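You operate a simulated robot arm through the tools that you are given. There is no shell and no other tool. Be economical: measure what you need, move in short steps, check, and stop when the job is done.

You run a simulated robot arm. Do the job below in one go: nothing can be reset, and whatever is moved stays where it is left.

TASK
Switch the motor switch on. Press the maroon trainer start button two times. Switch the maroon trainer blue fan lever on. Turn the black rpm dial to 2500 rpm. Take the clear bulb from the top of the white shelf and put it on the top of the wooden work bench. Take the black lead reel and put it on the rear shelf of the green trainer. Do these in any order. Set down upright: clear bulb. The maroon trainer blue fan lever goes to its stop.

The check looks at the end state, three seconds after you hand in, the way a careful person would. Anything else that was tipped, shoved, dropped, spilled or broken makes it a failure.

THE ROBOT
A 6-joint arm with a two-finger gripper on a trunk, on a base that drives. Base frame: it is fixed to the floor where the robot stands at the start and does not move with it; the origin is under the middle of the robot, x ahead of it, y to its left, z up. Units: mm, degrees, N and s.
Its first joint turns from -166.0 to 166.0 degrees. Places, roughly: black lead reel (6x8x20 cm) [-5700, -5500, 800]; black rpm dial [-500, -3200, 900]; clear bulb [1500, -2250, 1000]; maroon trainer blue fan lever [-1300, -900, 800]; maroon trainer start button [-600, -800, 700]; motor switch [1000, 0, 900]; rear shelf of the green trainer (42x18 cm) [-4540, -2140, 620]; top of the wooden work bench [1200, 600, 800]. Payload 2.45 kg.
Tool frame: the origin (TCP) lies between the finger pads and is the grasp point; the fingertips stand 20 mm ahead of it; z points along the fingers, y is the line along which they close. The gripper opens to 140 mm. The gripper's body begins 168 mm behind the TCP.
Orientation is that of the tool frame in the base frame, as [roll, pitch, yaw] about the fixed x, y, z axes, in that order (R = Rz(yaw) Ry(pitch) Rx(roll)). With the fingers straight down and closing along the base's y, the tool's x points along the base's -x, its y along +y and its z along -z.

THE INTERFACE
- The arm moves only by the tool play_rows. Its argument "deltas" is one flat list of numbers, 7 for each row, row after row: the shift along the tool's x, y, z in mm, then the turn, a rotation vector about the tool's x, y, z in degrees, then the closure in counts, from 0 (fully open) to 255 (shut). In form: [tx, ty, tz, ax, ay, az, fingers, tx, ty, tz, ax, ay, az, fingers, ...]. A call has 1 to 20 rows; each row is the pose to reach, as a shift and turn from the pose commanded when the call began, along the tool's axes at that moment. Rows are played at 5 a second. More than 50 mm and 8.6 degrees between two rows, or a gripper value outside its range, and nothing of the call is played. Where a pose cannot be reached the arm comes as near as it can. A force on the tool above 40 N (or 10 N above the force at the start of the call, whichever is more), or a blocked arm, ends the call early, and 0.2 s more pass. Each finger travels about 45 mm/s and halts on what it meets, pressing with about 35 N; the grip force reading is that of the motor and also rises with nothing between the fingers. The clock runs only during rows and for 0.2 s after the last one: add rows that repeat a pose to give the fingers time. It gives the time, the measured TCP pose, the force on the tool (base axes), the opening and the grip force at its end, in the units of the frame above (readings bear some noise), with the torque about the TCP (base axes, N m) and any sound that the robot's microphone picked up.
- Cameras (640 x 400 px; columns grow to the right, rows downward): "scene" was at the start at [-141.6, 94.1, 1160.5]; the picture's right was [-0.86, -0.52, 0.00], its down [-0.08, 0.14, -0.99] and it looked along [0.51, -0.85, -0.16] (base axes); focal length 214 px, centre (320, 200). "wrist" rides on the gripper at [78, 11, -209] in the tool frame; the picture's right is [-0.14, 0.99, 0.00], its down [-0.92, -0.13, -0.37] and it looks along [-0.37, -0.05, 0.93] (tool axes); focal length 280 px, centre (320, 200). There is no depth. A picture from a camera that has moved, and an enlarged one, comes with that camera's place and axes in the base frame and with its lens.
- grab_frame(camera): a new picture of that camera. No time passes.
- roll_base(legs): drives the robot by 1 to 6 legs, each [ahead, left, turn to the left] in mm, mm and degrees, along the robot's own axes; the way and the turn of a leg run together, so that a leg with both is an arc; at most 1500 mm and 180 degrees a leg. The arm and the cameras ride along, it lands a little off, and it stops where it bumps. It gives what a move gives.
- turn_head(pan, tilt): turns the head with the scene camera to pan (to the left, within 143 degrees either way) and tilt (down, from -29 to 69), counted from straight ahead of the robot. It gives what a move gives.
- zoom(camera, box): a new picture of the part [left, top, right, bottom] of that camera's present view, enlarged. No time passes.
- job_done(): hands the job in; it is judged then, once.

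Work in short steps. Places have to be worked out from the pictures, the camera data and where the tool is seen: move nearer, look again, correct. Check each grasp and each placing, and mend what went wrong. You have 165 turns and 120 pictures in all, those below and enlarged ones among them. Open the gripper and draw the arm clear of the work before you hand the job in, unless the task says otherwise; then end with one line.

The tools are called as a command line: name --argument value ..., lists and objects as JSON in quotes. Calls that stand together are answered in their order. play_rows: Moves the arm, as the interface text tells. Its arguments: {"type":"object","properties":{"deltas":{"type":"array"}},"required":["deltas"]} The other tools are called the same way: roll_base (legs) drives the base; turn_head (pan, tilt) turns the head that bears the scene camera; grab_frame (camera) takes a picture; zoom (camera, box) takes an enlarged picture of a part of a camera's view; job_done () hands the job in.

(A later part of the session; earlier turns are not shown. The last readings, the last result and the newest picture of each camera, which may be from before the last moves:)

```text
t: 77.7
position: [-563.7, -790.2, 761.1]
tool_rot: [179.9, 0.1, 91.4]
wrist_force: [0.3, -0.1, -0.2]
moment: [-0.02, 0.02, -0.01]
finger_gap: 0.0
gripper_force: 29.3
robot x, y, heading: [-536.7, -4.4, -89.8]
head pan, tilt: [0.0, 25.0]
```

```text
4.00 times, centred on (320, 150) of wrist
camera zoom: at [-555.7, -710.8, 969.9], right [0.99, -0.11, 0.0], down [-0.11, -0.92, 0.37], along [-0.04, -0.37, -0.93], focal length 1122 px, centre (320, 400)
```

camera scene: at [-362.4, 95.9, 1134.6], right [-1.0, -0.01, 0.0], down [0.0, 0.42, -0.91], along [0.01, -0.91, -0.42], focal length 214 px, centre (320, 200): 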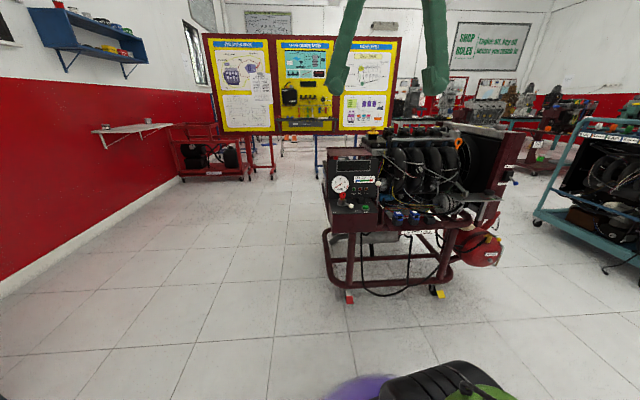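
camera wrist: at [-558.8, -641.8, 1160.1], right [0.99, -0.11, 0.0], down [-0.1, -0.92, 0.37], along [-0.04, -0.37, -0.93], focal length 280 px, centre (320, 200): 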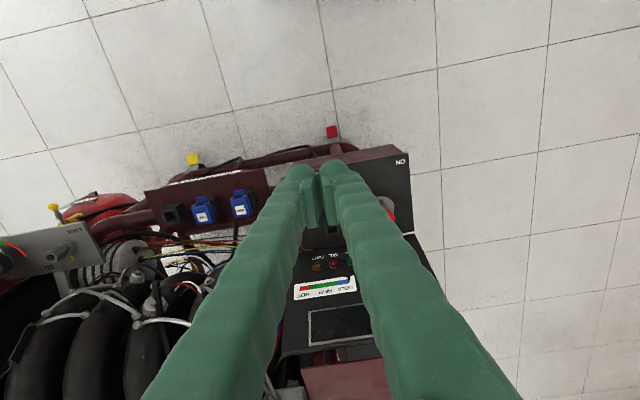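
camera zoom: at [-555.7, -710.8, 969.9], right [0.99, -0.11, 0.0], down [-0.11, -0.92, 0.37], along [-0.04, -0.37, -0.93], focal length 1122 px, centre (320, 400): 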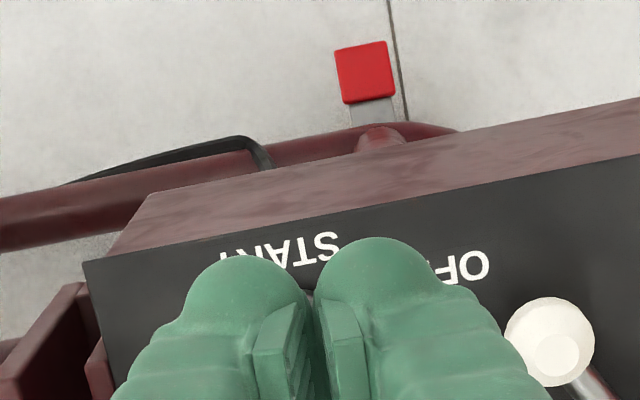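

Alignment verified (projection matches). First press: step down until force or ~56 mm.

play_rows --deltas '[0, 0, 30, 0, 0, 0, 255, 0, 0, 38, 0, 0, 0, 255, 0, 0, 42, 0, 0, 0, 255, 0, 0, 45, 0, 0, 0, 255, 0, 0, 48, 0, 0, 0, 255, 0, 0, 51, 0, 0, 0, 255, 0, 0, 53, 0, 0, 0, 255]'

zoom --camera "scene" --box '[310, 160, 430, 235]'

```text
t: 79.3
position: [-565.3, -790.1, 707.9]
tool_rot: [-180.0, 0.1, 91.4]
wrist_force: [-0.6, 0.4, 0.8]
moment: [0.0, -0.03, 0.0]
finger_gap: 0.1
gripper_force: 29.5
robot x, y, heading: [-536.0, -6.3, -89.7]
head pan, tilt: [0.0, 25.0]
```

```text
5.33 times, centred on (370, 198) of scene
camera zoom: at [-362.4, 95.7, 1134.6], right [-1.0, -0.01, 0.0], down [0.0, 0.42, -0.91], along [0.01, -0.91, -0.42], focal length 1144 px, centre (53, 213)
```

zoom: 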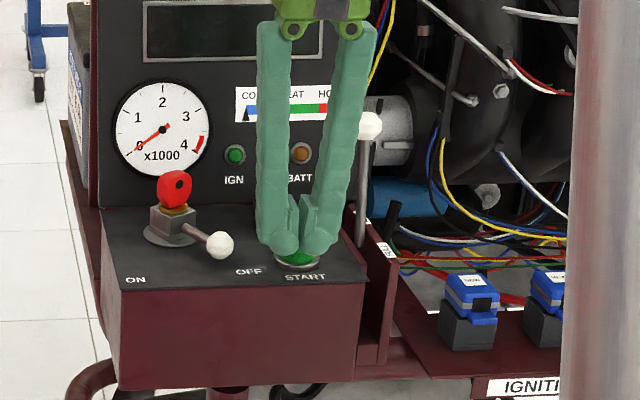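

No contact yet at tip z 688; the button is a bit lower. Continue in small steps.

play_rows --deltas '[0, 0, 2, 0, 0, 0, 255, 0, 0, 4, 0, 0, 0, 255, 0, 0, 6, 0, 0, 0, 255, 0, 0, 8, 0, 0, 0, 255]'

zoom --camera "wrist" --box '[240, 100, 400, 200]'

```text
t: 80.3
position: [-564.1, -789.4, 698.9]
tool_rot: [-180.0, -0.1, 91.4]
wrist_force: [-0.4, -0.1, -0.7]
moment: [0.02, -0.01, 0.02]
finger_gap: 0.1
gripper_force: 29.2
robot x, y, heading: [-538.0, -1.4, -89.7]
head pan, tilt: [0.0, 25.0]
```

```text
4.00 times, centred on (320, 150) of wrist
camera zoom: at [-556.2, -710.2, 909.1], right [0.99, -0.11, 0.0], down [-0.11, -0.92, 0.37], along [-0.04, -0.37, -0.93], focal length 1122 px, centre (320, 400)
```

zoom: 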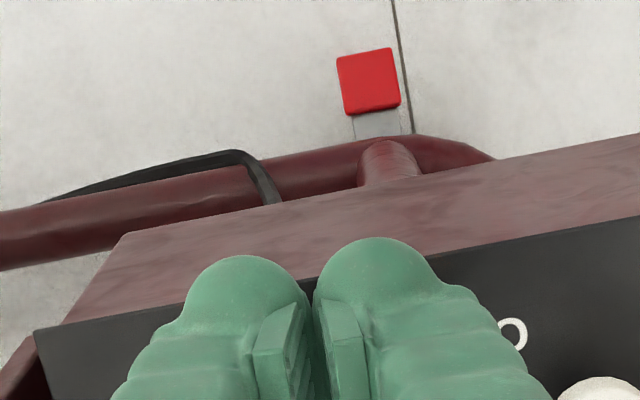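

Still no contact at tip z≈679. Continue carefully.

play_rows --deltas '[0, 0, 2, 0, 0, 0, 255, 0, 0, 4, 0, 0, 0, 255, 0, 0, 6, 0, 0, 0, 255, 0, 0, 8, 0, 0, 0, 255]'

zoom --camera "scene" --box '[310, 160, 430, 235]'

```text
t: 81.3
position: [-566.7, -790.2, 690.8]
tool_rot: [180.0, 0.0, 91.4]
wrist_force: [-0.6, 0.3, 1.9]
moment: [-0.02, -0.04, 0.0]
finger_gap: 0.0
gripper_force: 29.5
robot x, y, heading: [-538.1, -2.0, -89.4]
head pan, tilt: [0.0, 25.0]
```

```text
5.33 times, centred on (370, 198) of scene
camera zoom: at [-362.3, 95.7, 1134.6], right [-1.0, -0.01, 0.0], down [0.0, 0.42, -0.91], along [0.01, -0.91, -0.42], focal length 1144 px, centre (53, 213)
```

zoom: 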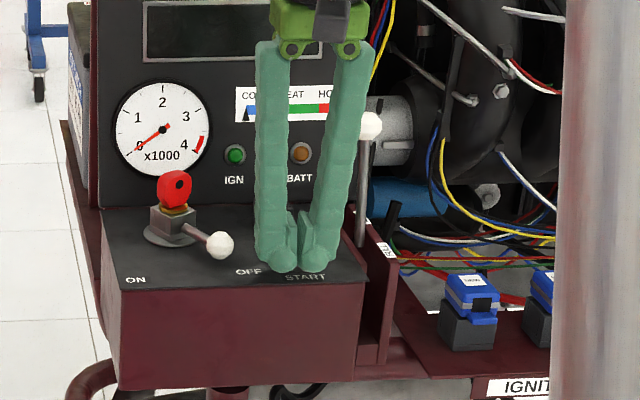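

Tip is slightly in front of the button; re-triangulating gives button ≈ (-569,-806,683). Raise, shift 17 mm further, and look.

play_rows --deltas '[0, 0, -20, 0, 0, 0, 255, 0, 0, -45, 0, 0, 0, 255, -17, -3, -45, 0, 0, 0, 255, -17, -3, -30, 0, 0, 0, 255, -17, -3, -30, 0, 0, 0, 255]'

zoom --camera "scene" --box '[340, 185, 400, 222]'

```text
t: 82.5
position: [-568.7, -807.0, 721.1]
tool_rot: [179.9, 0.1, 91.3]
wrist_force: [0.0, 0.4, -0.7]
moment: [0.06, 0.02, -0.02]
finger_gap: 0.0
gripper_force: 29.4
robot x, y, heading: [-539.4, -1.9, -89.1]
head pan, tilt: [0.0, 25.0]
```

```text
10.67 times, centred on (370, 204) of scene
camera zoom: at [-362.4, 95.7, 1134.6], right [-1.0, -0.01, 0.0], down [0.0, 0.42, -0.91], along [0.01, -0.91, -0.42], focal length 2288 px, centre (-213, 163)
```

zoom: 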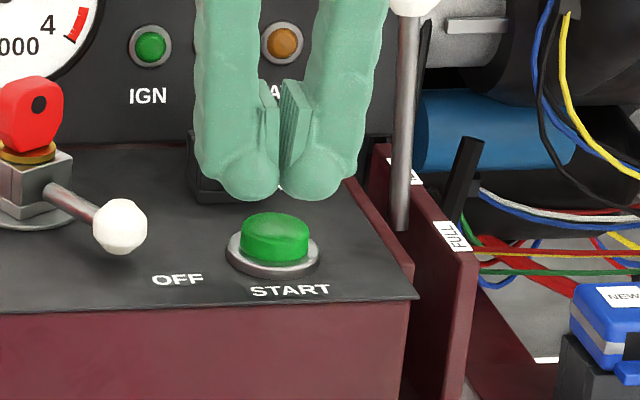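

Aligned over the cap. Press down in small steps.

play_rows --deltas '[0, 0, 7, 0, 0, 0, 255, 0, 0, 11, 0, 0, 0, 255, 0, 0, 14, 0, 0, 0, 255, 0, 0, 17, 0, 0, 0, 255, 0, 0, 20, 0, 0, 0, 255]'

zoom --camera "scene" --box '[340, 185, 400, 222]'

```text
t: 83.7
position: [-567.2, -806.5, 702.1]
tool_rot: [-180.0, 0.1, 91.3]
wrist_force: [-0.1, -0.1, 0.5]
moment: [-0.01, -0.07, 0.0]
finger_gap: 0.0
gripper_force: 29.1
robot x, y, heading: [-537.8, -6.0, -89.5]
head pan, tilt: [0.0, 25.0]
```

```text
10.67 times, centred on (370, 204) of scene
camera zoom: at [-362.4, 95.7, 1134.6], right [-1.0, -0.01, 0.0], down [0.0, 0.42, -0.91], along [0.01, -0.91, -0.42], focal length 2288 px, centre (-213, 163)
```

zoom: 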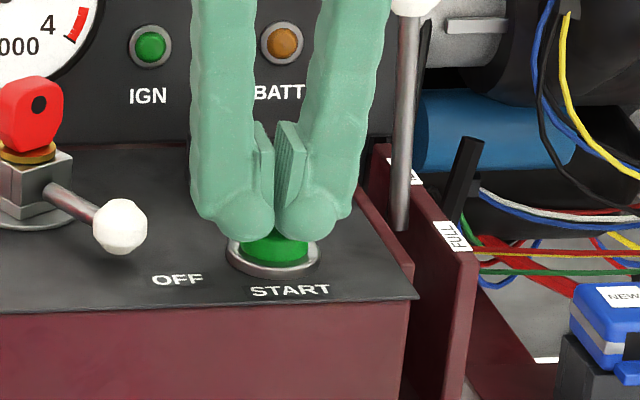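

No force yet; continue down.

play_rows --deltas '[0, 0, 2, 0, 0, 0, 255, 0, 0, 4, 0, 0, 0, 255, 0, 0, 6, 0, 0, 0, 255, 0, 0, 8, 0, 0, 0, 255, 0, 0, 10, 0, 0, 0, 255]'

zoom --camera "scene" --box '[340, 185, 400, 222]'

```text
t: 84.9
position: [-568.0, -807.2, 691.0]
tool_rot: [-180.0, 0.1, 91.4]
wrist_force: [-0.3, 0.7, 3.9]
moment: [-0.03, 0.06, -0.03]
finger_gap: 0.0
gripper_force: 29.5
robot x, y, heading: [-533.1, -5.3, -89.4]
head pan, tilt: [0.0, 25.0]
heard: click
```

```text
10.67 times, centred on (370, 204) of scene
camera zoom: at [-362.4, 95.8, 1134.6], right [-1.0, -0.01, 0.0], down [0.0, 0.42, -0.91], along [0.01, -0.91, -0.42], focal length 2288 px, centre (-213, 163)
```

zoom: 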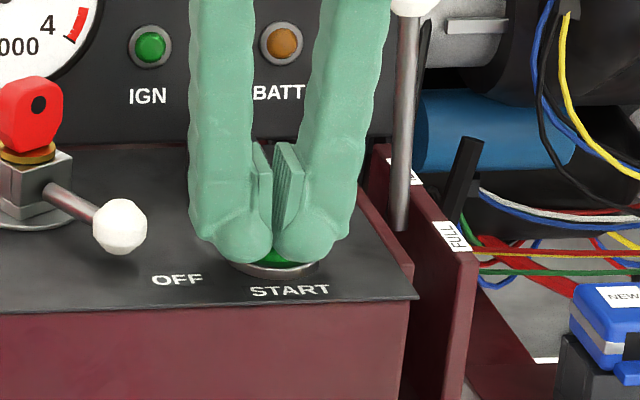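

Click heard at TCP z 691: press one. Now release fully (up 25 mm), and see whether that is quiet.

play_rows --deltas '[0, 0, -10, 0, 0, 0, 255, 0, 0, -25, 0, 0, 0, 255, 0, 0, -25, 0, 0, 0, 255, 0, 0, -25, 0, 0, 0, 255]'

zoom --camera "scene" --box '[310, 160, 430, 235]'

```text
t: 85.9
position: [-567.5, -807.2, 716.7]
tool_rot: [-179.9, 0.0, 91.5]
wrist_force: [-1.3, -0.3, 0.4]
moment: [-0.01, 0.05, 0.0]
finger_gap: 0.0
gripper_force: 29.2
robot x, y, heading: [-539.5, -2.0, -89.4]
head pan, tilt: [0.0, 25.0]
```

```text
5.33 times, centred on (370, 198) of scene
camera zoom: at [-362.4, 95.7, 1134.6], right [-1.0, -0.01, 0.0], down [0.0, 0.42, -0.91], along [0.01, -0.91, -0.42], focal length 1144 px, centre (53, 213)
```

zoom: 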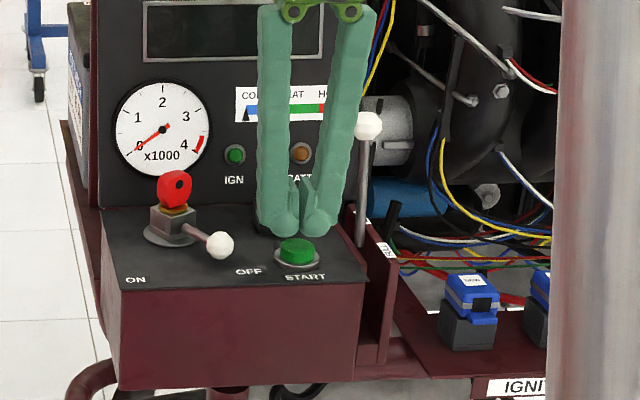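

Button is back up. Second press, same depth.

play_rows --deltas '[0, 0, 12, 0, 0, 0, 255, 0, 0, 18, 0, 0, 0, 255, 0, 0, 22, 0, 0, 0, 255, 0, 0, 24, 0, 0, 0, 255, 0, 0, 26, 0, 0, 0, 255]'

```text
t: 87.1
position: [-566.9, -804.7, 690.3]
tool_rot: [-179.9, 0.0, 91.4]
wrist_force: [-0.5, 2.4, 4.7]
moment: [-0.03, 0.05, -0.04]
finger_gap: 0.0
gripper_force: 29.6
robot x, y, heading: [-538.0, -5.9, -89.5]
head pan, tilt: [0.0, 25.0]
heard: click
```

Second click heard: done. Rise straight and retract.

play_rows --deltas '[0, 0, -40, 0, 0, 0, 255, 0, 0, -85, 0, 0, 0, 255, 0, 0, -130, 0, 0, 0, 255, 0, 0, -175, 0, 0, 0, 255, 0, 0, -220, 0, 0, 0, 255, 0, 0, -265, 0, 0, 0, 255, 20, 0, -305, 0, 0, 0, 255, 45, 0, -345, 0, 0, 0, 255, 80, 0, -380, 0, 0, 0, 255, 120, 0, -410, 0, 0, 0, 255, 165, 0, -430, 0, 0, 0, 255, 213, 0, -440, 0, 0, 0, 255, 260, 0, -450, 0, 0, 0, 255, 308, 0, -455, 0, 0, 0, 255, 356, 0, -460, 0, 0, 0, 255, 400, 0, -460, 0, 0, 0, 255, 445, 0, -460, 0, 0, 0, 200, 445, 0, -460, 0, 0, 0, 100]'

zoom --camera "scene" --box '[400, 110, 560, 210]'

```text
t: 90.9
position: [-578.2, -360.8, 1150.8]
tool_rot: [180.0, 0.0, 91.4]
wrist_force: [0.4, 0.0, 0.3]
moment: [-0.01, 0.0, 0.0]
finger_gap: 50.2
gripper_force: 0.0
robot x, y, heading: [-535.8, 3.5, -89.4]
head pan, tilt: [0.0, 25.0]
```

```text
4.00 times, centred on (480, 160) of scene
camera zoom: at [-362.4, 95.8, 1134.6], right [-1.0, -0.01, 0.0], down [0.0, 0.42, -0.91], along [0.01, -0.91, -0.42], focal length 858 px, centre (-320, 360)
```

zoom: 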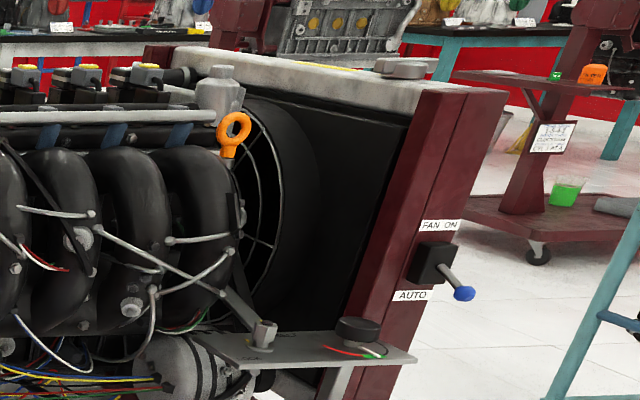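

The blue lever sits on the radiator post with AUTO below and FAN ON above; currently it points down (AUTO). I strafe right ~600 to face it.

roll_base --legs '[[0, -620, 0]]'

turn_head --pan -10 --tilt 20

grab_frame --camera "scene"

grab_frame --camera "wrist"

```text
t: 94.4
position: [-1201.2, -366.2, 1150.8]
tool_rot: [180.0, 0.0, 91.3]
wrist_force: [0.8, 0.2, 1.3]
moment: [0.02, 0.01, 0.02]
finger_gap: 85.1
gripper_force: 0.0
robot x, y, heading: [-1153.5, -6.5, -89.6]
head pan, tilt: [0.0, 25.0]
```

```text
t: 95.1
position: [-1200.4, -366.4, 1151.6]
tool_rot: [180.0, 0.0, 91.3]
wrist_force: [0.2, 0.9, 1.2]
moment: [-0.01, 0.02, 0.0]
finger_gap: 85.1
gripper_force: 0.0
robot x, y, heading: [-1157.4, -4.1, -89.8]
head pan, tilt: [-10.0, 20.0]
```

```text
73 pictures are left
camera scene: at [-1000.9, 91.3, 1142.7], right [-0.99, 0.17, 0.0], down [0.06, 0.34, -0.94], along [-0.16, -0.93, -0.34], focal length 214 px, centre (320, 200)
```

scene: 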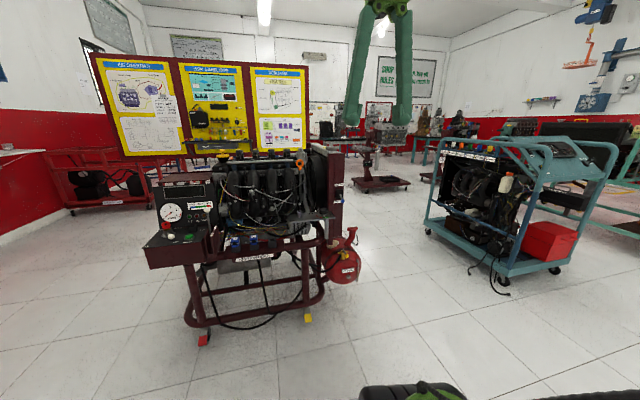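

```text
72 pictures are left
camera wrist: at [-1192.3, -286.5, 1360.1], right [0.99, -0.11, 0.0], down [-0.11, -0.92, 0.37], along [-0.04, -0.37, -0.93], focal length 280 px, centre (320, 200)
```

wrist: 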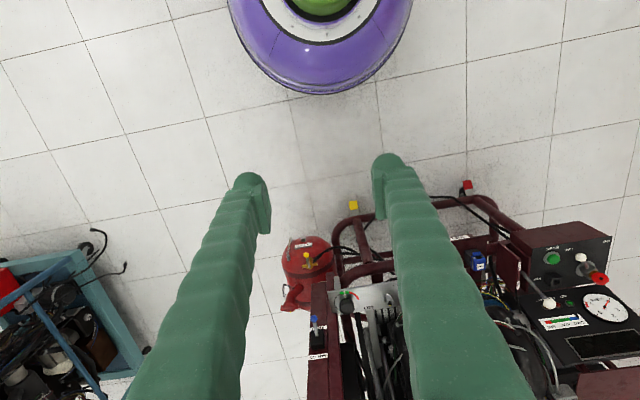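

Zoom both views on the lever.

zoom --camera "wrist" --box '[280, 290, 376, 350]'

zoom --camera "scene" --box '[290, 135, 386, 195]'

```text
6.67 times, centred on (328, 320) of wrist
camera zoom: at [-1192.3, -286.5, 1360.1], right [0.99, -0.11, 0.0], down [-0.11, -0.92, 0.37], along [-0.04, -0.37, -0.93], focal length 1869 px, centre (267, -600)
```

zoom: 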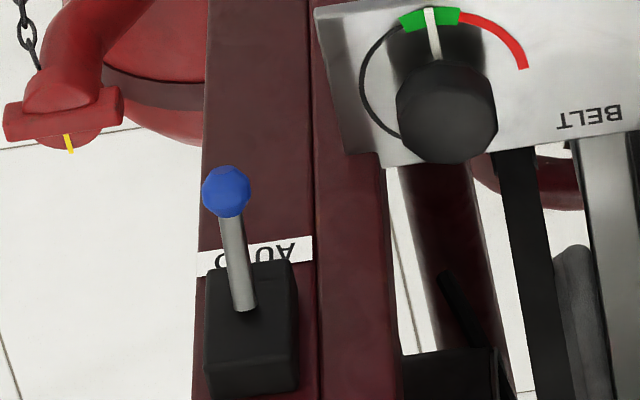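

```text
6.67 times, centred on (338, 165) of scene
camera zoom: at [-1000.9, 91.3, 1142.7], right [-0.99, 0.17, 0.0], down [0.06, 0.34, -0.94], along [-0.16, -0.93, -0.34], focal length 1430 px, centre (200, 433)
```

zoom: 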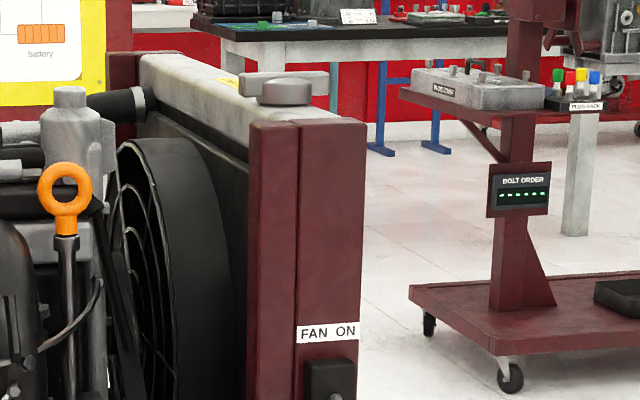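

Scene zoom a little lower for the knob.

zoom --camera "scene" --box '[300, 165, 380, 215]'

```text
8.00 times, centred on (340, 190) of scene
camera zoom: at [-1000.9, 91.3, 1142.7], right [-0.99, 0.17, 0.0], down [0.06, 0.34, -0.94], along [-0.16, -0.93, -0.34], focal length 1716 px, centre (160, 280)
```

zoom: 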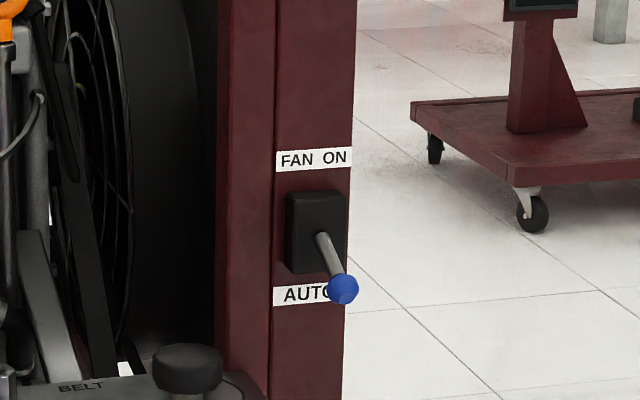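

Triangulated: knob ≈ (-1275,-853,781), pivot box face y≈-885; knob needs to swing up ~60 mm. Plan: fingers tilted 25° forward, straddling the knob along x, grip and follow the arc. Move to hover above.

play_rows --deltas '[-37, -7, 0, 0, -3, 0, 100, -74, -14, 0, 0, -6, 0, 130, -111, -21, 10, 0, -9, 0, 150, -148, -28, 30, 0, -12, 0, 160, -185, -35, 50, 0, -15, 0, 160, -222, -42, 70, 0, -18, 0, 160, -259, -49, 95, 0, -21, 0, 160, -296, -56, 120, 0, -23, 0, 160, -333, -63, 145, 0, -25, 0, 160, -370, -70, 170, 0, -25, 0, 160, -407, -78, 195, 0, -25, 0, 160, -440, -86, 225, 0, -25, 0, 160, -470, -86, 260, 0, -25, 0, 160, -470, -86, 272, 0, -25, 0, 160]'

grab_frame --camera "wrist"

zoom --camera "scene" --box '[290, 145, 386, 205]'

```text
t: 98.1
position: [-1275.9, -837.8, 878.2]
tool_rot: [180.0, 25.0, 91.2]
wrist_force: [0.0, 0.3, -0.4]
moment: [0.01, 0.0, 0.0]
finger_gap: 52.3
gripper_force: 0.0
robot x, y, heading: [-1159.3, -7.6, -89.4]
head pan, tilt: [-10.0, 20.0]
```

```text
68 pictures are left
camera wrist: at [-1269.3, -677.5, 1035.2], right [0.99, -0.1, 0.06], down [-0.11, -0.68, 0.72], along [-0.03, -0.73, -0.69], focal length 280 px, centre (320, 200)
```

wrist: 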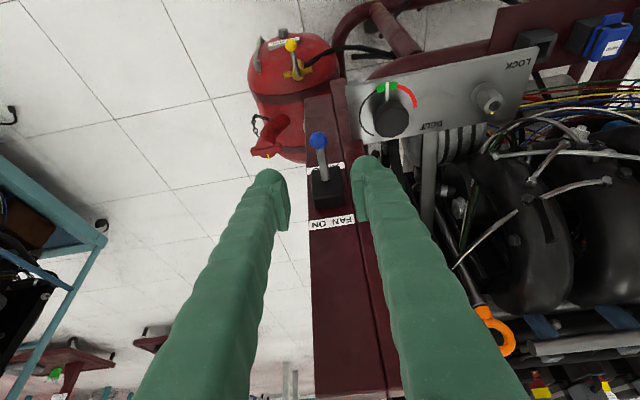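

```text
6.67 times, centred on (338, 175) of scene
camera zoom: at [-1001.0, 91.2, 1142.7], right [-0.99, 0.17, 0.0], down [0.06, 0.34, -0.94], along [-0.16, -0.93, -0.34], focal length 1430 px, centre (200, 367)
```

zoom: 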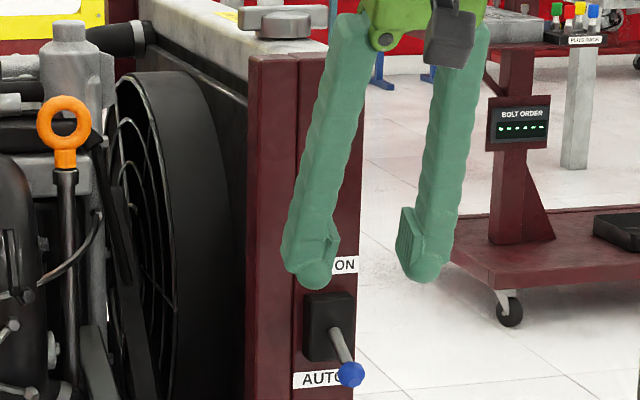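

Knob confirmed at (-1273,-853,781). Descend to straddle it.

play_rows --deltas '[12, 1, 30, 0, 0, 0, 160, 24, 2, 60, 0, 0, 0, 160, 34, 2, 89, 0, 0, 0, 160, 34, 2, 89, 0, 0, 0, 160]'

zoom --camera "wrist" --box '[220, 90, 420, 215]'

zoom --camera "scene" --box '[290, 155, 386, 215]'

```text
t: 99.1
position: [-1273.9, -845.9, 784.1]
tool_rot: [180.0, 25.1, 91.3]
wrist_force: [0.9, 0.2, 0.1]
moment: [-0.01, 0.03, -0.05]
finger_gap: 51.9
gripper_force: 0.1
robot x, y, heading: [-1158.9, -6.1, -89.8]
head pan, tilt: [-10.0, 20.0]
```

```text
3.20 times, centred on (320, 152) of wrist
camera zoom: at [-1267.6, -685.2, 941.2], right [0.99, -0.1, 0.06], down [-0.11, -0.68, 0.72], along [-0.03, -0.73, -0.69], focal length 897 px, centre (320, 352)
```

zoom: 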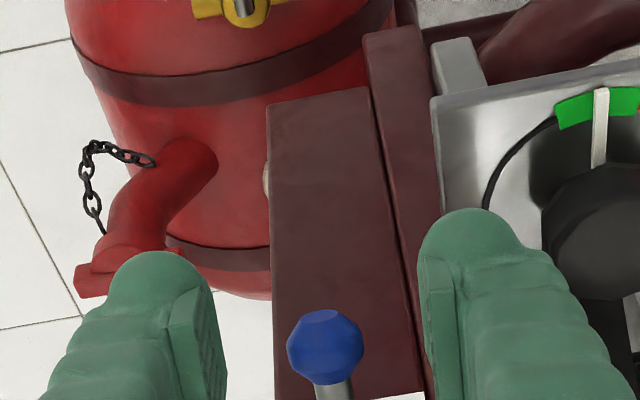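

```text
6.67 times, centred on (338, 185) of scene
camera zoom: at [-1001.0, 91.1, 1142.7], right [-0.99, 0.17, 0.0], down [0.06, 0.34, -0.94], along [-0.16, -0.93, -0.34], focal length 1430 px, centre (200, 300)
```

zoom: 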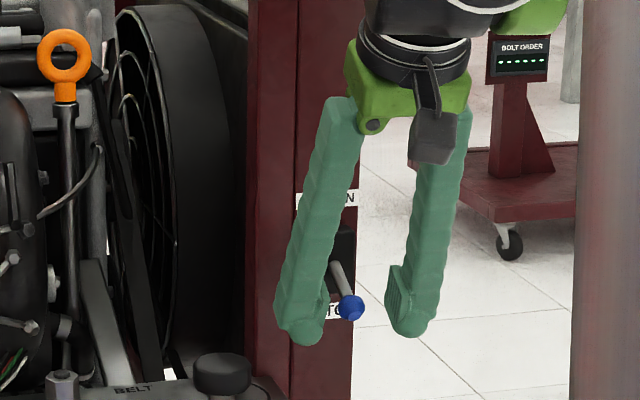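

The knob lies between the pads. Close to grip it.

play_rows --deltas '[0, 0, 0, 0, 0, 0, 200, 0, 0, 0, 0, 0, 0, 230, 0, 0, 0, 0, 0, 0, 240, 0, 0, 0, 0, 0, 0, 240, 0, 0, 0, 0, 0, 0, 240]'

```text
t: 100.3
position: [-1273.9, -844.3, 784.3]
tool_rot: [-180.0, 25.0, 91.4]
wrist_force: [6.7, 0.5, -1.8]
moment: [0.07, -0.11, 0.05]
finger_gap: 17.9
gripper_force: 43.6
robot x, y, heading: [-1160.5, -4.4, -89.6]
head pan, tilt: [-10.0, 20.0]
```

Knob gripped (17.9 mm). Follow the arc upward.

play_rows --deltas '[0.4, 0, -8.5, 0, 0, 0, 240, -0.3, 0, -17, 0, 0, 0, 240, -2.2, 0, -25.2, 0, 0, 0, 240, -5.2, 0, -33.2, 0, 0, 0, 240, -9.4, 0, -40.6, 0, 0, 0, 240, -14.5, 0, -47.3, 0, 0, 0, 240]'

zoom --camera "scene" --box '[290, 140, 386, 200]'

```text
t: 101.7
position: [-1274.2, -838.8, 833.5]
tool_rot: [180.0, 25.0, 91.3]
wrist_force: [0.4, -0.7, 0.1]
moment: [-0.02, 0.02, 0.01]
finger_gap: 8.3
gripper_force: 0.1
robot x, y, heading: [-1159.7, -2.1, -89.4]
head pan, tilt: [-10.0, 20.0]
```

```text
6.67 times, centred on (338, 170) of scene
camera zoom: at [-1001.0, 91.1, 1142.7], right [-0.99, 0.17, 0.0], down [0.06, 0.34, -0.94], along [-0.16, -0.93, -0.34], focal length 1430 px, centre (200, 400)
```

zoom: 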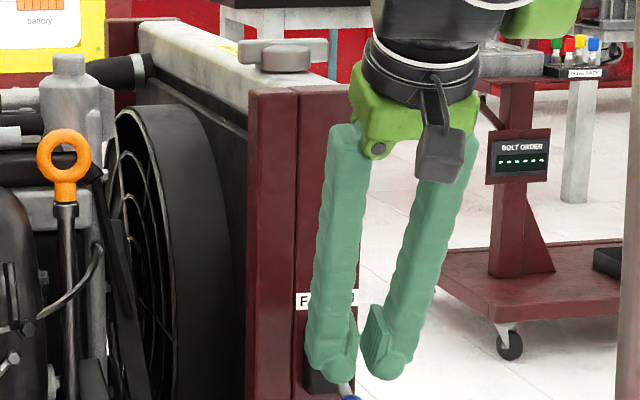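

The knob slipped out below. See where the lever is now.

zoom --camera "scene" --box '[300, 165, 380, 215]'

```text
8.00 times, centred on (340, 190) of scene
camera zoom: at [-1001.0, 91.1, 1142.7], right [-0.99, 0.17, 0.0], down [0.06, 0.34, -0.94], along [-0.16, -0.93, -0.34], focal length 1716 px, centre (160, 280)
```

zoom: 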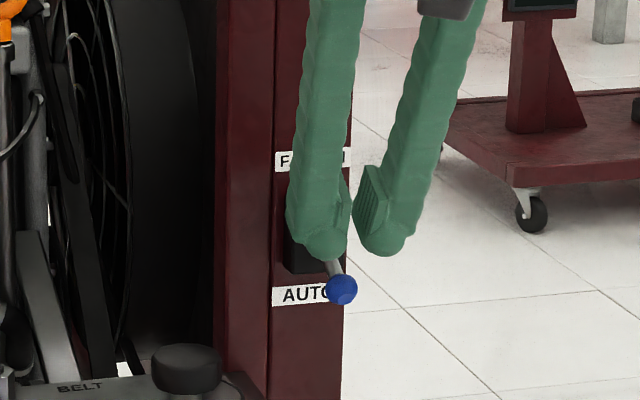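

The lever did not move; it's too stiff for the friction grip. I'll instead push up from underneath: back off, pitch the closed fingers to 70° (nearly horizontal), and go low.

play_rows --deltas '[38.7, -3, -23.6, 0, 0, 0, 240, 75, -3, -40, 0, -7.5, 0, 255, 90.6, -3, -42.3, 0, -15, 0, 255, 90.6, -3, -42.3, 0, -22.5, 0, 255, 90.6, -3, -42.3, 0, -30, 0, 255, 90.6, -3, -42.3, 0, -37.5, 0, 255, 90.6, -3, -42.3, 0, -45, 0, 255, 111, -3, 3, 0, -45, 0, 255, 132, -3, 46.5, 0, -45, 0, 255, 132, -3, 46.5, 0, -45, 0, 255]'

grab_frame --camera "wrist"

zoom --camera "scene" --box '[280, 145, 408, 225]'

```text
t: 103.9
position: [-1278.8, -737.7, 733.7]
tool_rot: [-179.9, 70.1, 91.3]
wrist_force: [-0.6, 0.6, -0.1]
moment: [0.01, 0.0, -0.02]
finger_gap: 0.0
gripper_force: 29.5
robot x, y, heading: [-1155.6, -9.2, -90.0]
head pan, tilt: [-10.0, 20.0]
```

```text
62 pictures are left
camera wrist: at [-1273.6, -512.7, 732.5], right [0.99, -0.02, 0.13], down [-0.13, 0.03, 0.99], along [-0.03, -1.0, 0.03], focal length 280 px, centre (320, 200)
```

wrist: 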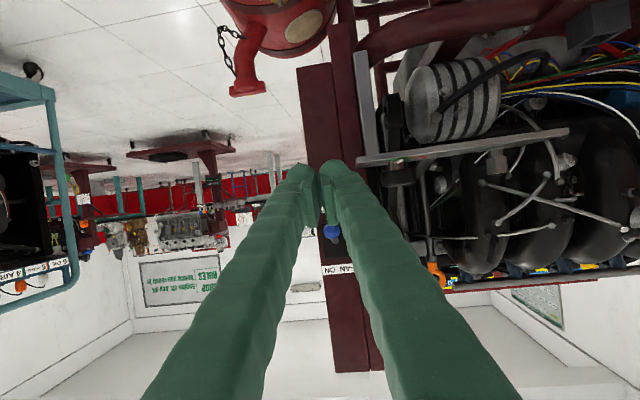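

```text
5.00 times, centred on (344, 185) of scene
camera zoom: at [-1001.0, 91.2, 1142.7], right [-0.99, 0.17, 0.0], down [0.06, 0.34, -0.94], along [-0.16, -0.93, -0.34], focal length 1072 px, centre (200, 275)
```

zoom: 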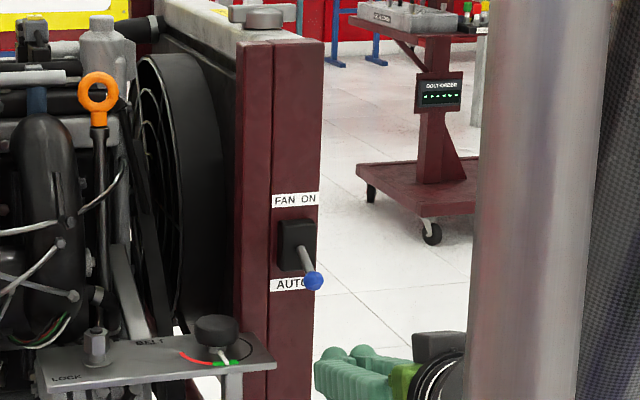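

Knob confirmed at (-1274,·,783), I'm below and in front. Slide forward under the knob.

play_rows --deltas '[-12, 1, 33, 0, 0, 0, 255, -24, 2, 66, 0, 0, 0, 255, -36.6, 4, 100.6, 0, 0, 0, 255, -46, 4, 97, 0, 0, 0, 255, -46, 4, 97, 0, 0, 0, 255]'

zoom --camera "scene" --box '[290, 160, 386, 220]'

zoom --camera "wrist" --box '[240, 130, 400, 230]'

```text
t: 105.1
position: [-1273.6, -844.1, 744.6]
tool_rot: [-180.0, 70.0, 91.4]
wrist_force: [-0.5, -0.4, -0.8]
moment: [0.01, 0.01, -0.01]
finger_gap: 0.0
gripper_force: 29.3
robot x, y, heading: [-1158.5, -5.5, -89.7]
head pan, tilt: [-10.0, 20.0]
```

```text
6.67 times, centred on (338, 190) of scene
camera zoom: at [-1001.0, 91.2, 1142.7], right [-0.99, 0.17, 0.0], down [0.06, 0.34, -0.94], along [-0.16, -0.93, -0.34], focal length 1430 px, centre (200, 267)
```

zoom: 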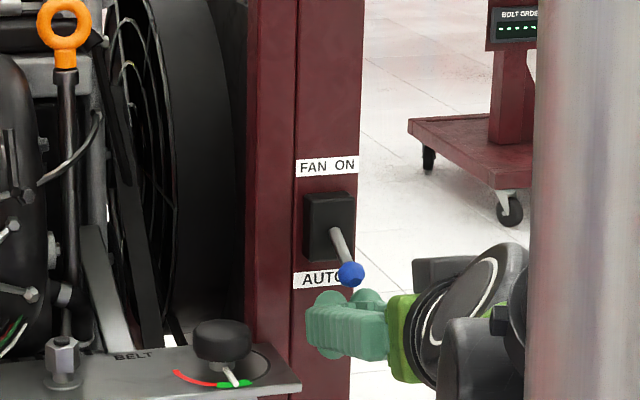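

```text
4.00 times, centred on (320, 180) of wrist
camera zoom: at [-1268.0, -620.6, 743.3], right [0.99, -0.02, 0.13], down [-0.13, 0.03, 0.99], along [-0.03, -1.0, 0.03], focal length 1122 px, centre (320, 280)
```

zoom: 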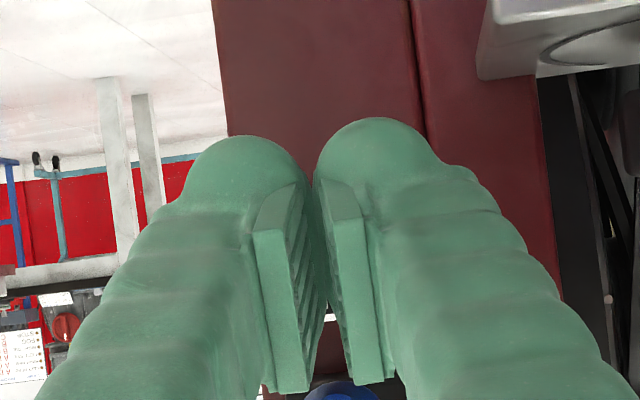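

Fingers are right beneath the knob. Push up in 6 mm steps.

play_rows --deltas '[-5.6, 0, -2, 0, 0, 0, 255, -11.3, 0, -4.1, 0, 0, 0, 255, -16.9, 0, -6.2, 0, 0, 0, 255, -22.6, 0, -8.2, 0, 0, 0, 255, -28.2, 0, -10.3, 0, 0, 0, 255, -33.8, 0, -12.3, 0, 0, 0, 255, -39.5, 0, -14.4, 0, 0, 0, 255, -45, 0, -16.4, 0, 0, 0, 255]'

zoom --camera "scene" --box '[290, 150, 386, 210]'

```text
t: 106.9
position: [-1273.9, -844.9, 792.9]
tool_rot: [180.0, 69.9, 91.3]
wrist_force: [-0.7, 1.0, -0.7]
moment: [0.02, 0.04, -0.02]
finger_gap: 0.3
gripper_force: 29.5
robot x, y, heading: [-1159.4, -5.2, -89.4]
head pan, tilt: [-10.0, 20.0]
```

```text
6.67 times, centred on (338, 180) of scene
camera zoom: at [-1001.0, 91.1, 1142.7], right [-0.99, 0.17, 0.0], down [0.06, 0.34, -0.94], along [-0.16, -0.93, -0.34], focal length 1430 px, centre (200, 333)
```

zoom: 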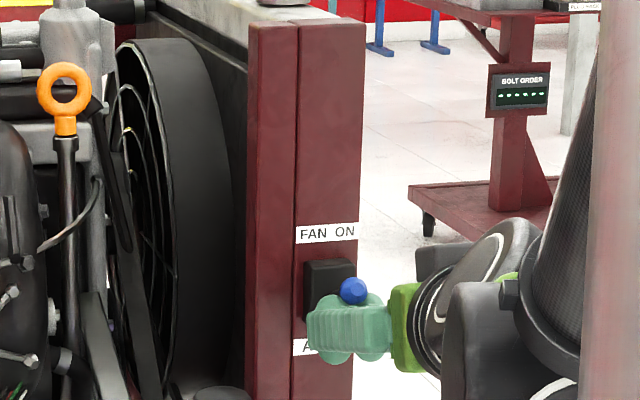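

The lever is moving up. Continue.

play_rows --deltas '[-5.6, 0, -2, 0, 0, 0, 255, -11.3, 0, -4.1, 0, 0, 0, 255, -16.9, 0, -6.2, 0, 0, 0, 255, -22.6, 0, -8.2, 0, 0, 0, 255, -26, 0, -9.5, 0, 0, 0, 255, -30, 0, -11, 0, 0, 0, 255]'

zoom --camera "scene" --box '[290, 140, 386, 200]'

```text
t: 107.3
position: [-1273.3, -844.1, 795.9]
tool_rot: [180.0, 69.7, 91.6]
wrist_force: [-2.6, 4.4, -24.8]
moment: [0.13, -0.06, 0.1]
finger_gap: 6.3
gripper_force: 28.8
robot x, y, heading: [-1160.0, -4.8, -89.6]
head pan, tilt: [-10.0, 20.0]
stopped in row 2: the force on the tool passed its limit at 51 N (the readings are from after the stop); the commanded pose is now the measured one
```

```text
6.67 times, centred on (338, 170) of scene
camera zoom: at [-1001.2, 90.3, 1142.8], right [-0.99, 0.17, 0.0], down [0.06, 0.34, -0.94], along [-0.16, -0.93, -0.34], focal length 1430 px, centre (200, 400)
```

zoom: 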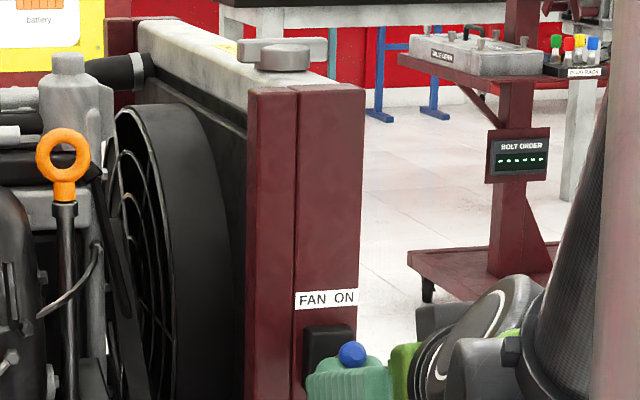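

Blocked at ~50 N with the fingers slightly wedged apart. Lower a little and look at the lever itself.

play_rows --deltas '[10, 0, 3.6, 0, 0, 0, 255, 28, 0, 10, 0, 0, 0, 255, 28, 0, 10, 0, 0, 0, 255]'

zoom --camera "scene" --box '[300, 160, 380, 210]'

grab_frame --camera "wrist"

```text
t: 108.2
position: [-1273.1, -843.1, 768.3]
tool_rot: [-179.9, 69.8, 91.5]
wrist_force: [0.7, -0.8, -0.3]
moment: [-0.05, 0.02, -0.02]
finger_gap: 0.0
gripper_force: 29.8
robot x, y, heading: [-1159.1, -7.2, -89.5]
head pan, tilt: [-10.0, 20.0]
```

```text
8.00 times, centred on (340, 185) of scene
camera zoom: at [-1001.0, 91.1, 1142.7], right [-0.99, 0.17, 0.0], down [0.06, 0.34, -0.94], along [-0.16, -0.93, -0.34], focal length 1716 px, centre (160, 320)
```

zoom: 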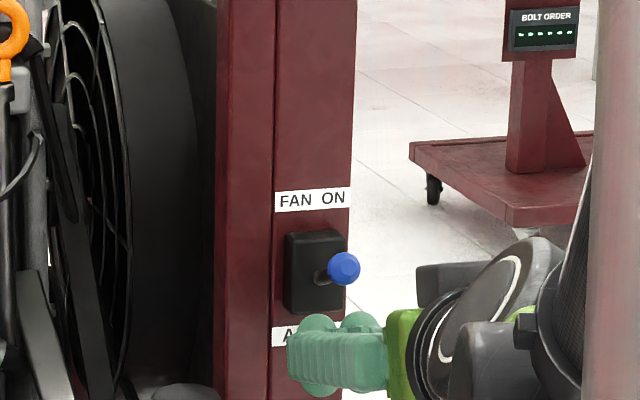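

```text
55 pictures are left
camera wrist: at [-1267.6, -619.3, 767.2], right [0.99, -0.02, 0.13], down [-0.13, 0.03, 0.99], along [-0.03, -1.0, 0.02], focal length 280 px, centre (320, 200)
```

wrist: 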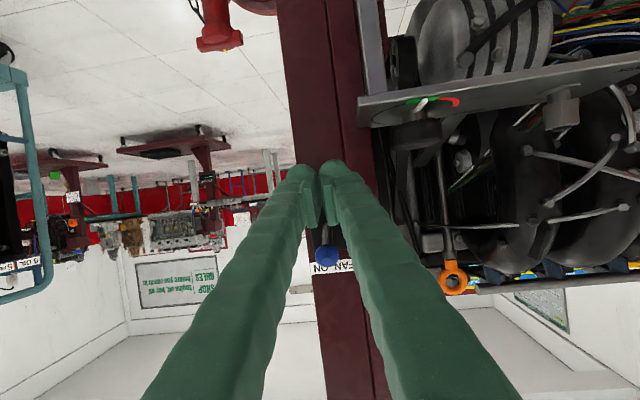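

Lever is now above horizontal but I'm not sure it's at the stop — the knob wedged into the finger seam. Retry with one finger's flat under the knob (shift 8 mm in x, slightly back).

play_rows --deltas '[1.7, 8, -4.7, 0, 0, 0, 255, -9.6, 8, -8.8, 0, 0, 0, 255, -21.8, 8, -13.3, 0, 0, 0, 255, -25.6, 8, -14.6, 0, 0, 0, 255, -29.3, 8, -16, 0, 0, 0, 255, -33, 8, -17.3, 0, 0, 0, 255, -36.8, 8, -18.7, 0, 0, 0, 255, -40.5, 8, -20, 0, 0, 0, 255, -44, 8, -21.4, 0, 0, 0, 255]'

zoom --camera "scene" --box '[300, 160, 380, 210]'

```text
t: 109.2
position: [-1265.1, -838.4, 794.5]
tool_rot: [-180.0, 69.5, 91.6]
wrist_force: [-3.5, -8.2, -27.7]
moment: [0.5, -0.26, 0.14]
finger_gap: 0.3
gripper_force: 29.2
robot x, y, heading: [-1157.0, -7.8, -89.7]
head pan, tilt: [-10.0, 20.0]
stopped in row 5: the force on the tool passed its limit at 48 N (the readings are from after the stop); the commanded pose is now the measured one
```

```text
8.00 times, centred on (340, 185) of scene
camera zoom: at [-1001.2, 89.7, 1142.8], right [-0.99, 0.17, 0.0], down [0.06, 0.34, -0.94], along [-0.16, -0.93, -0.34], focal length 1716 px, centre (160, 320)
```

zoom: 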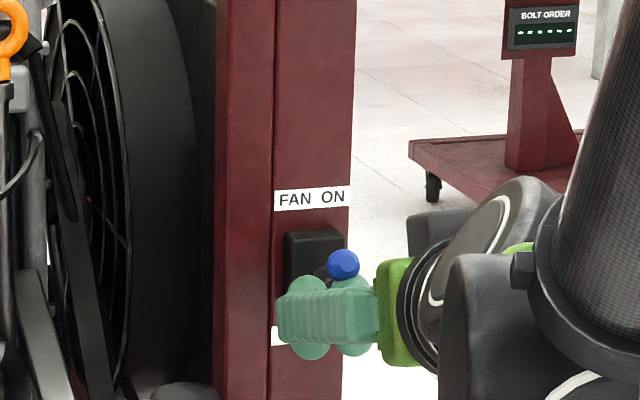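

Torque analysis puts contact exactly at the knob, blocked twice at the same place: it's at its stop (knob 781→823, symmetric about the pivot). Back off down and out, then check.

play_rows --deltas '[10, 0, 3.6, 0, 0, 0, 255, 28, 0, 10, 0, 0, 0, 255, 42, 0, -28, 0, 0, 0, 255, 55, 0, -75, 0, 0, 0, 255, 67, 0, -120, 0, 0, 0, 255, 78, 0, -160, 0, 0, 0, 255, 78, 0, -160, 0, 0, 0, 255]'

zoom --camera "scene" --box '[300, 160, 380, 210]'

```text
t: 110.8
position: [-1269.6, -661.3, 778.6]
tool_rot: [-179.9, 69.6, 91.6]
wrist_force: [-0.3, -0.2, -0.5]
moment: [0.0, 0.01, -0.02]
finger_gap: 0.1
gripper_force: 29.8
robot x, y, heading: [-1162.2, -4.9, -89.6]
head pan, tilt: [-10.0, 20.0]
```

```text
8.00 times, centred on (340, 185) of scene
camera zoom: at [-1001.0, 91.1, 1142.7], right [-0.99, 0.17, 0.0], down [0.06, 0.34, -0.94], along [-0.16, -0.93, -0.34], focal length 1716 px, centre (160, 320)
```

zoom: 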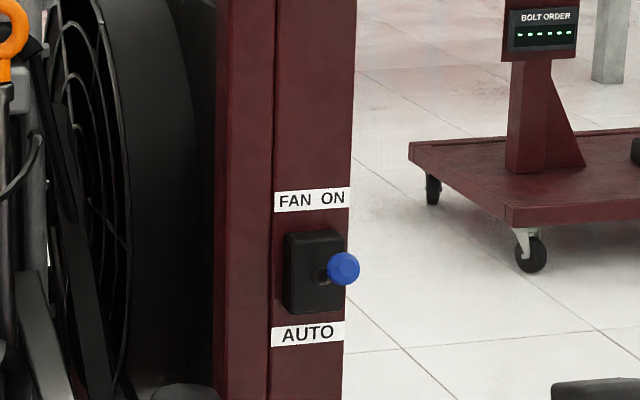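

The lever stands at FAN ON, at its stop. I fold the arm back up and level the tool.

play_rows --deltas '[-20, 0, -34, 0, 6, 0, 255, -40, 0, -68, 0, 12, 0, 200, -61, 0, -102, 0, 18, 0, 100, -81, 0, -136, 0, 24, 0, 0, -101, 0, -170, 0, 30, 0, 0, -121, 0, -204, 0, 36, 0, 0, -142, 0, -238, 0, 42, 0, 0, -162, 0, -272, 0, 48, 0, 0, -182, 0, -306, 0, 54, 0, 0, -202, 0, -340, 0, 60, 0, 0, -223, 0, -375, 0, 66, 0, 0, -243, 0, -409, 0, 69.6, 0, 0, -243, 0, -409, 0, 69.6, 0, 0]'

roll_base --legs '[[0, 1300, 0], [1300, 0, 0]]'

turn_head --pan -15 --tilt 12

grab_frame --camera "scene"

```text
t: 111.6
position: [-1308.8, -693.9, 898.5]
tool_rot: [-180.0, 53.6, 91.6]
wrist_force: [0.3, 0.3, -0.2]
moment: [-0.01, -0.02, -0.04]
finger_gap: 48.5
gripper_force: 0.1
robot x, y, heading: [-1160.9, -4.7, -89.6]
head pan, tilt: [-10.0, 20.0]
stopped in row 3: the arm was blocked; the commanded pose is now the measured one
```

```text
t: 124.3
position: [29.8, -1989.3, 897.9]
tool_rot: [-180.0, 53.8, 92.4]
wrist_force: [-0.8, 0.5, 0.6]
moment: [-0.02, 0.0, 0.0]
finger_gap: 85.2
gripper_force: 0.1
robot x, y, heading: [169.8, -1301.3, -89.0]
head pan, tilt: [-10.0, 20.0]
```

```text
t: 125.0
position: [30.0, -1990.8, 897.8]
tool_rot: [-180.0, 53.7, 92.4]
wrist_force: [0.6, 0.7, -0.1]
moment: [0.0, 0.03, 0.01]
finger_gap: 85.4
gripper_force: 0.0
robot x, y, heading: [171.0, -1305.1, -89.1]
head pan, tilt: [-15.0, 12.0]
```

```text
52 pictures are left
camera scene: at [333.2, -1203.0, 1145.2], right [-0.99, 0.1, 0.0], down [0.03, 0.32, -0.95], along [-0.1, -0.94, -0.32], focal length 214 px, centre (320, 200)
```

scene: 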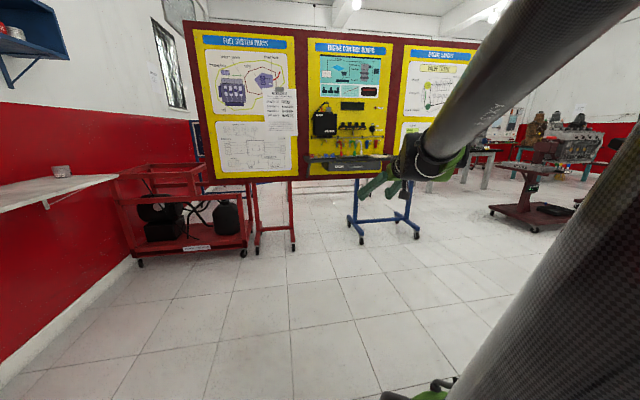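

The arm stopped early in the retraction (blocked) before the base drove; the base met no bump. I'll fix the arm now: raise first, then level the tool.

play_rows --deltas '[-32, 0, -24, 0, 0, 0, 0, -64, 0, -48, 0, 0, 0, 0, -96, 0, -72, 0, 0, 0, 0, -128, 0, -96, 0, 0, 0, 0, -160, 0, -120, 0, 0, 0, 0, -160, 0, -120, 0, 8, 0, 0, -160, 0, -120, 0, 16, 0, 0, -160, 0, -120, 0, 24, 0, 0, -160, 0, -120, 0, 32, 0, 0, -160, 0, -120, 0, 40, 0, 0, -160, 0, -120, 0, 48, 0, 0, -160, 0, -120, 0, 53.7, 0, 0]'

turn_head --pan -130 --tilt 12

grab_frame --camera "scene"

```text
t: 127.6
position: [29.4, -1984.5, 1099.8]
tool_rot: [-179.9, -0.1, 92.2]
wrist_force: [-0.1, 0.5, 1.4]
moment: [-0.04, 0.01, -0.01]
finger_gap: 140.1
gripper_force: 0.0
robot x, y, heading: [171.8, -1303.0, -88.7]
head pan, tilt: [-15.0, 12.0]
```

```text
t: 129.6
position: [30.4, -1986.5, 1098.4]
tool_rot: [-180.0, 0.1, 92.2]
wrist_force: [0.2, -0.2, 0.1]
moment: [0.01, 0.0, 0.01]
finger_gap: 139.9
gripper_force: 0.2
robot x, y, heading: [170.4, -1302.9, -89.0]
head pan, tilt: [-130.0, 12.0]
```

```text
51 pictures are left
camera scene: at [270.2, -1051.7, 1155.8], right [0.63, 0.78, 0.0], down [0.16, -0.13, -0.98], along [-0.76, 0.61, -0.21], focal length 214 px, centre (320, 200)
```

scene: 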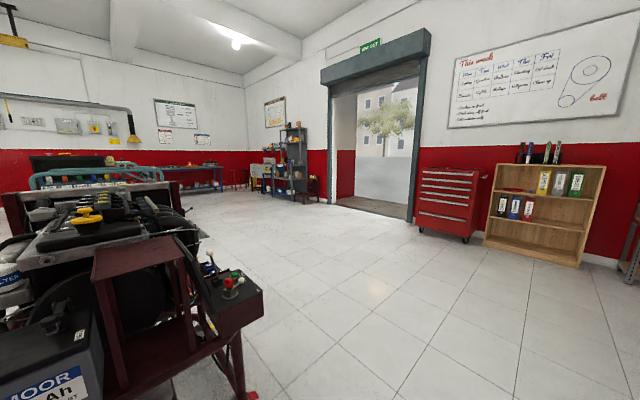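

Trainer looks undisturbed. Look ahead again toward the middle board, where the dial should appear near px (380,155).

turn_head --pan -20 --tilt 5

grab_frame --camera "scene"

```text
t: 131.4
position: [29.7, -1988.1, 1098.6]
tool_rot: [180.0, 0.0, 92.2]
wrist_force: [-0.1, 0.5, -0.2]
moment: [0.03, -0.02, 0.01]
finger_gap: 139.7
gripper_force: 0.1
robot x, y, heading: [169.2, -1302.9, -89.1]
head pan, tilt: [-20.0, 5.0]
```

```text
50 pictures are left
camera scene: at [312.8, -1197.1, 1167.0], right [-0.95, 0.33, 0.0], down [0.03, 0.08, -1.0], along [-0.32, -0.94, -0.09], focal length 214 px, centre (320, 200)
```

scene: 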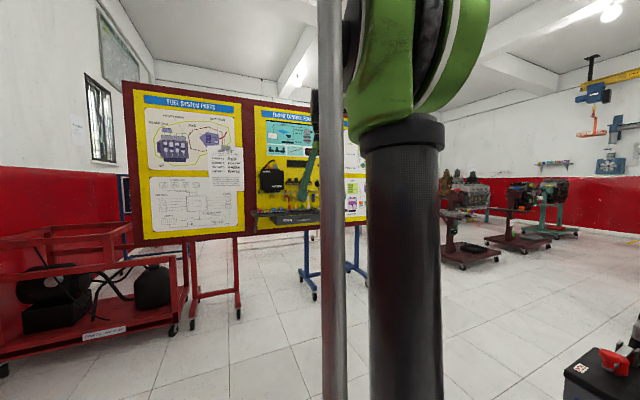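

Zoom on the control board.

zoom --camera "scene" --box '[240, 155, 352, 225]'

```text
5.71 times, centred on (296, 190) of scene
camera zoom: at [312.8, -1197.1, 1167.0], right [-0.95, 0.33, 0.0], down [0.03, 0.08, -1.0], along [-0.32, -0.94, -0.09], focal length 1226 px, centre (457, 257)
```

zoom: 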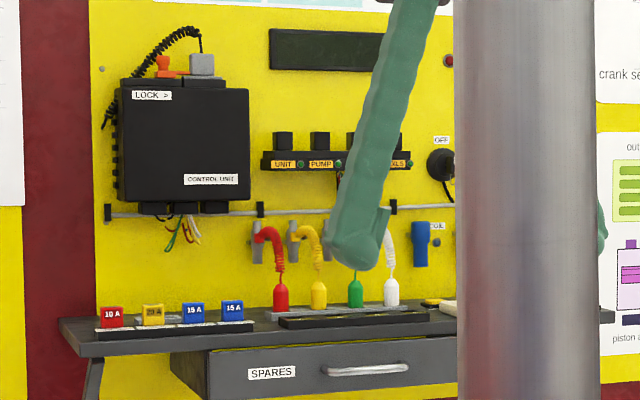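

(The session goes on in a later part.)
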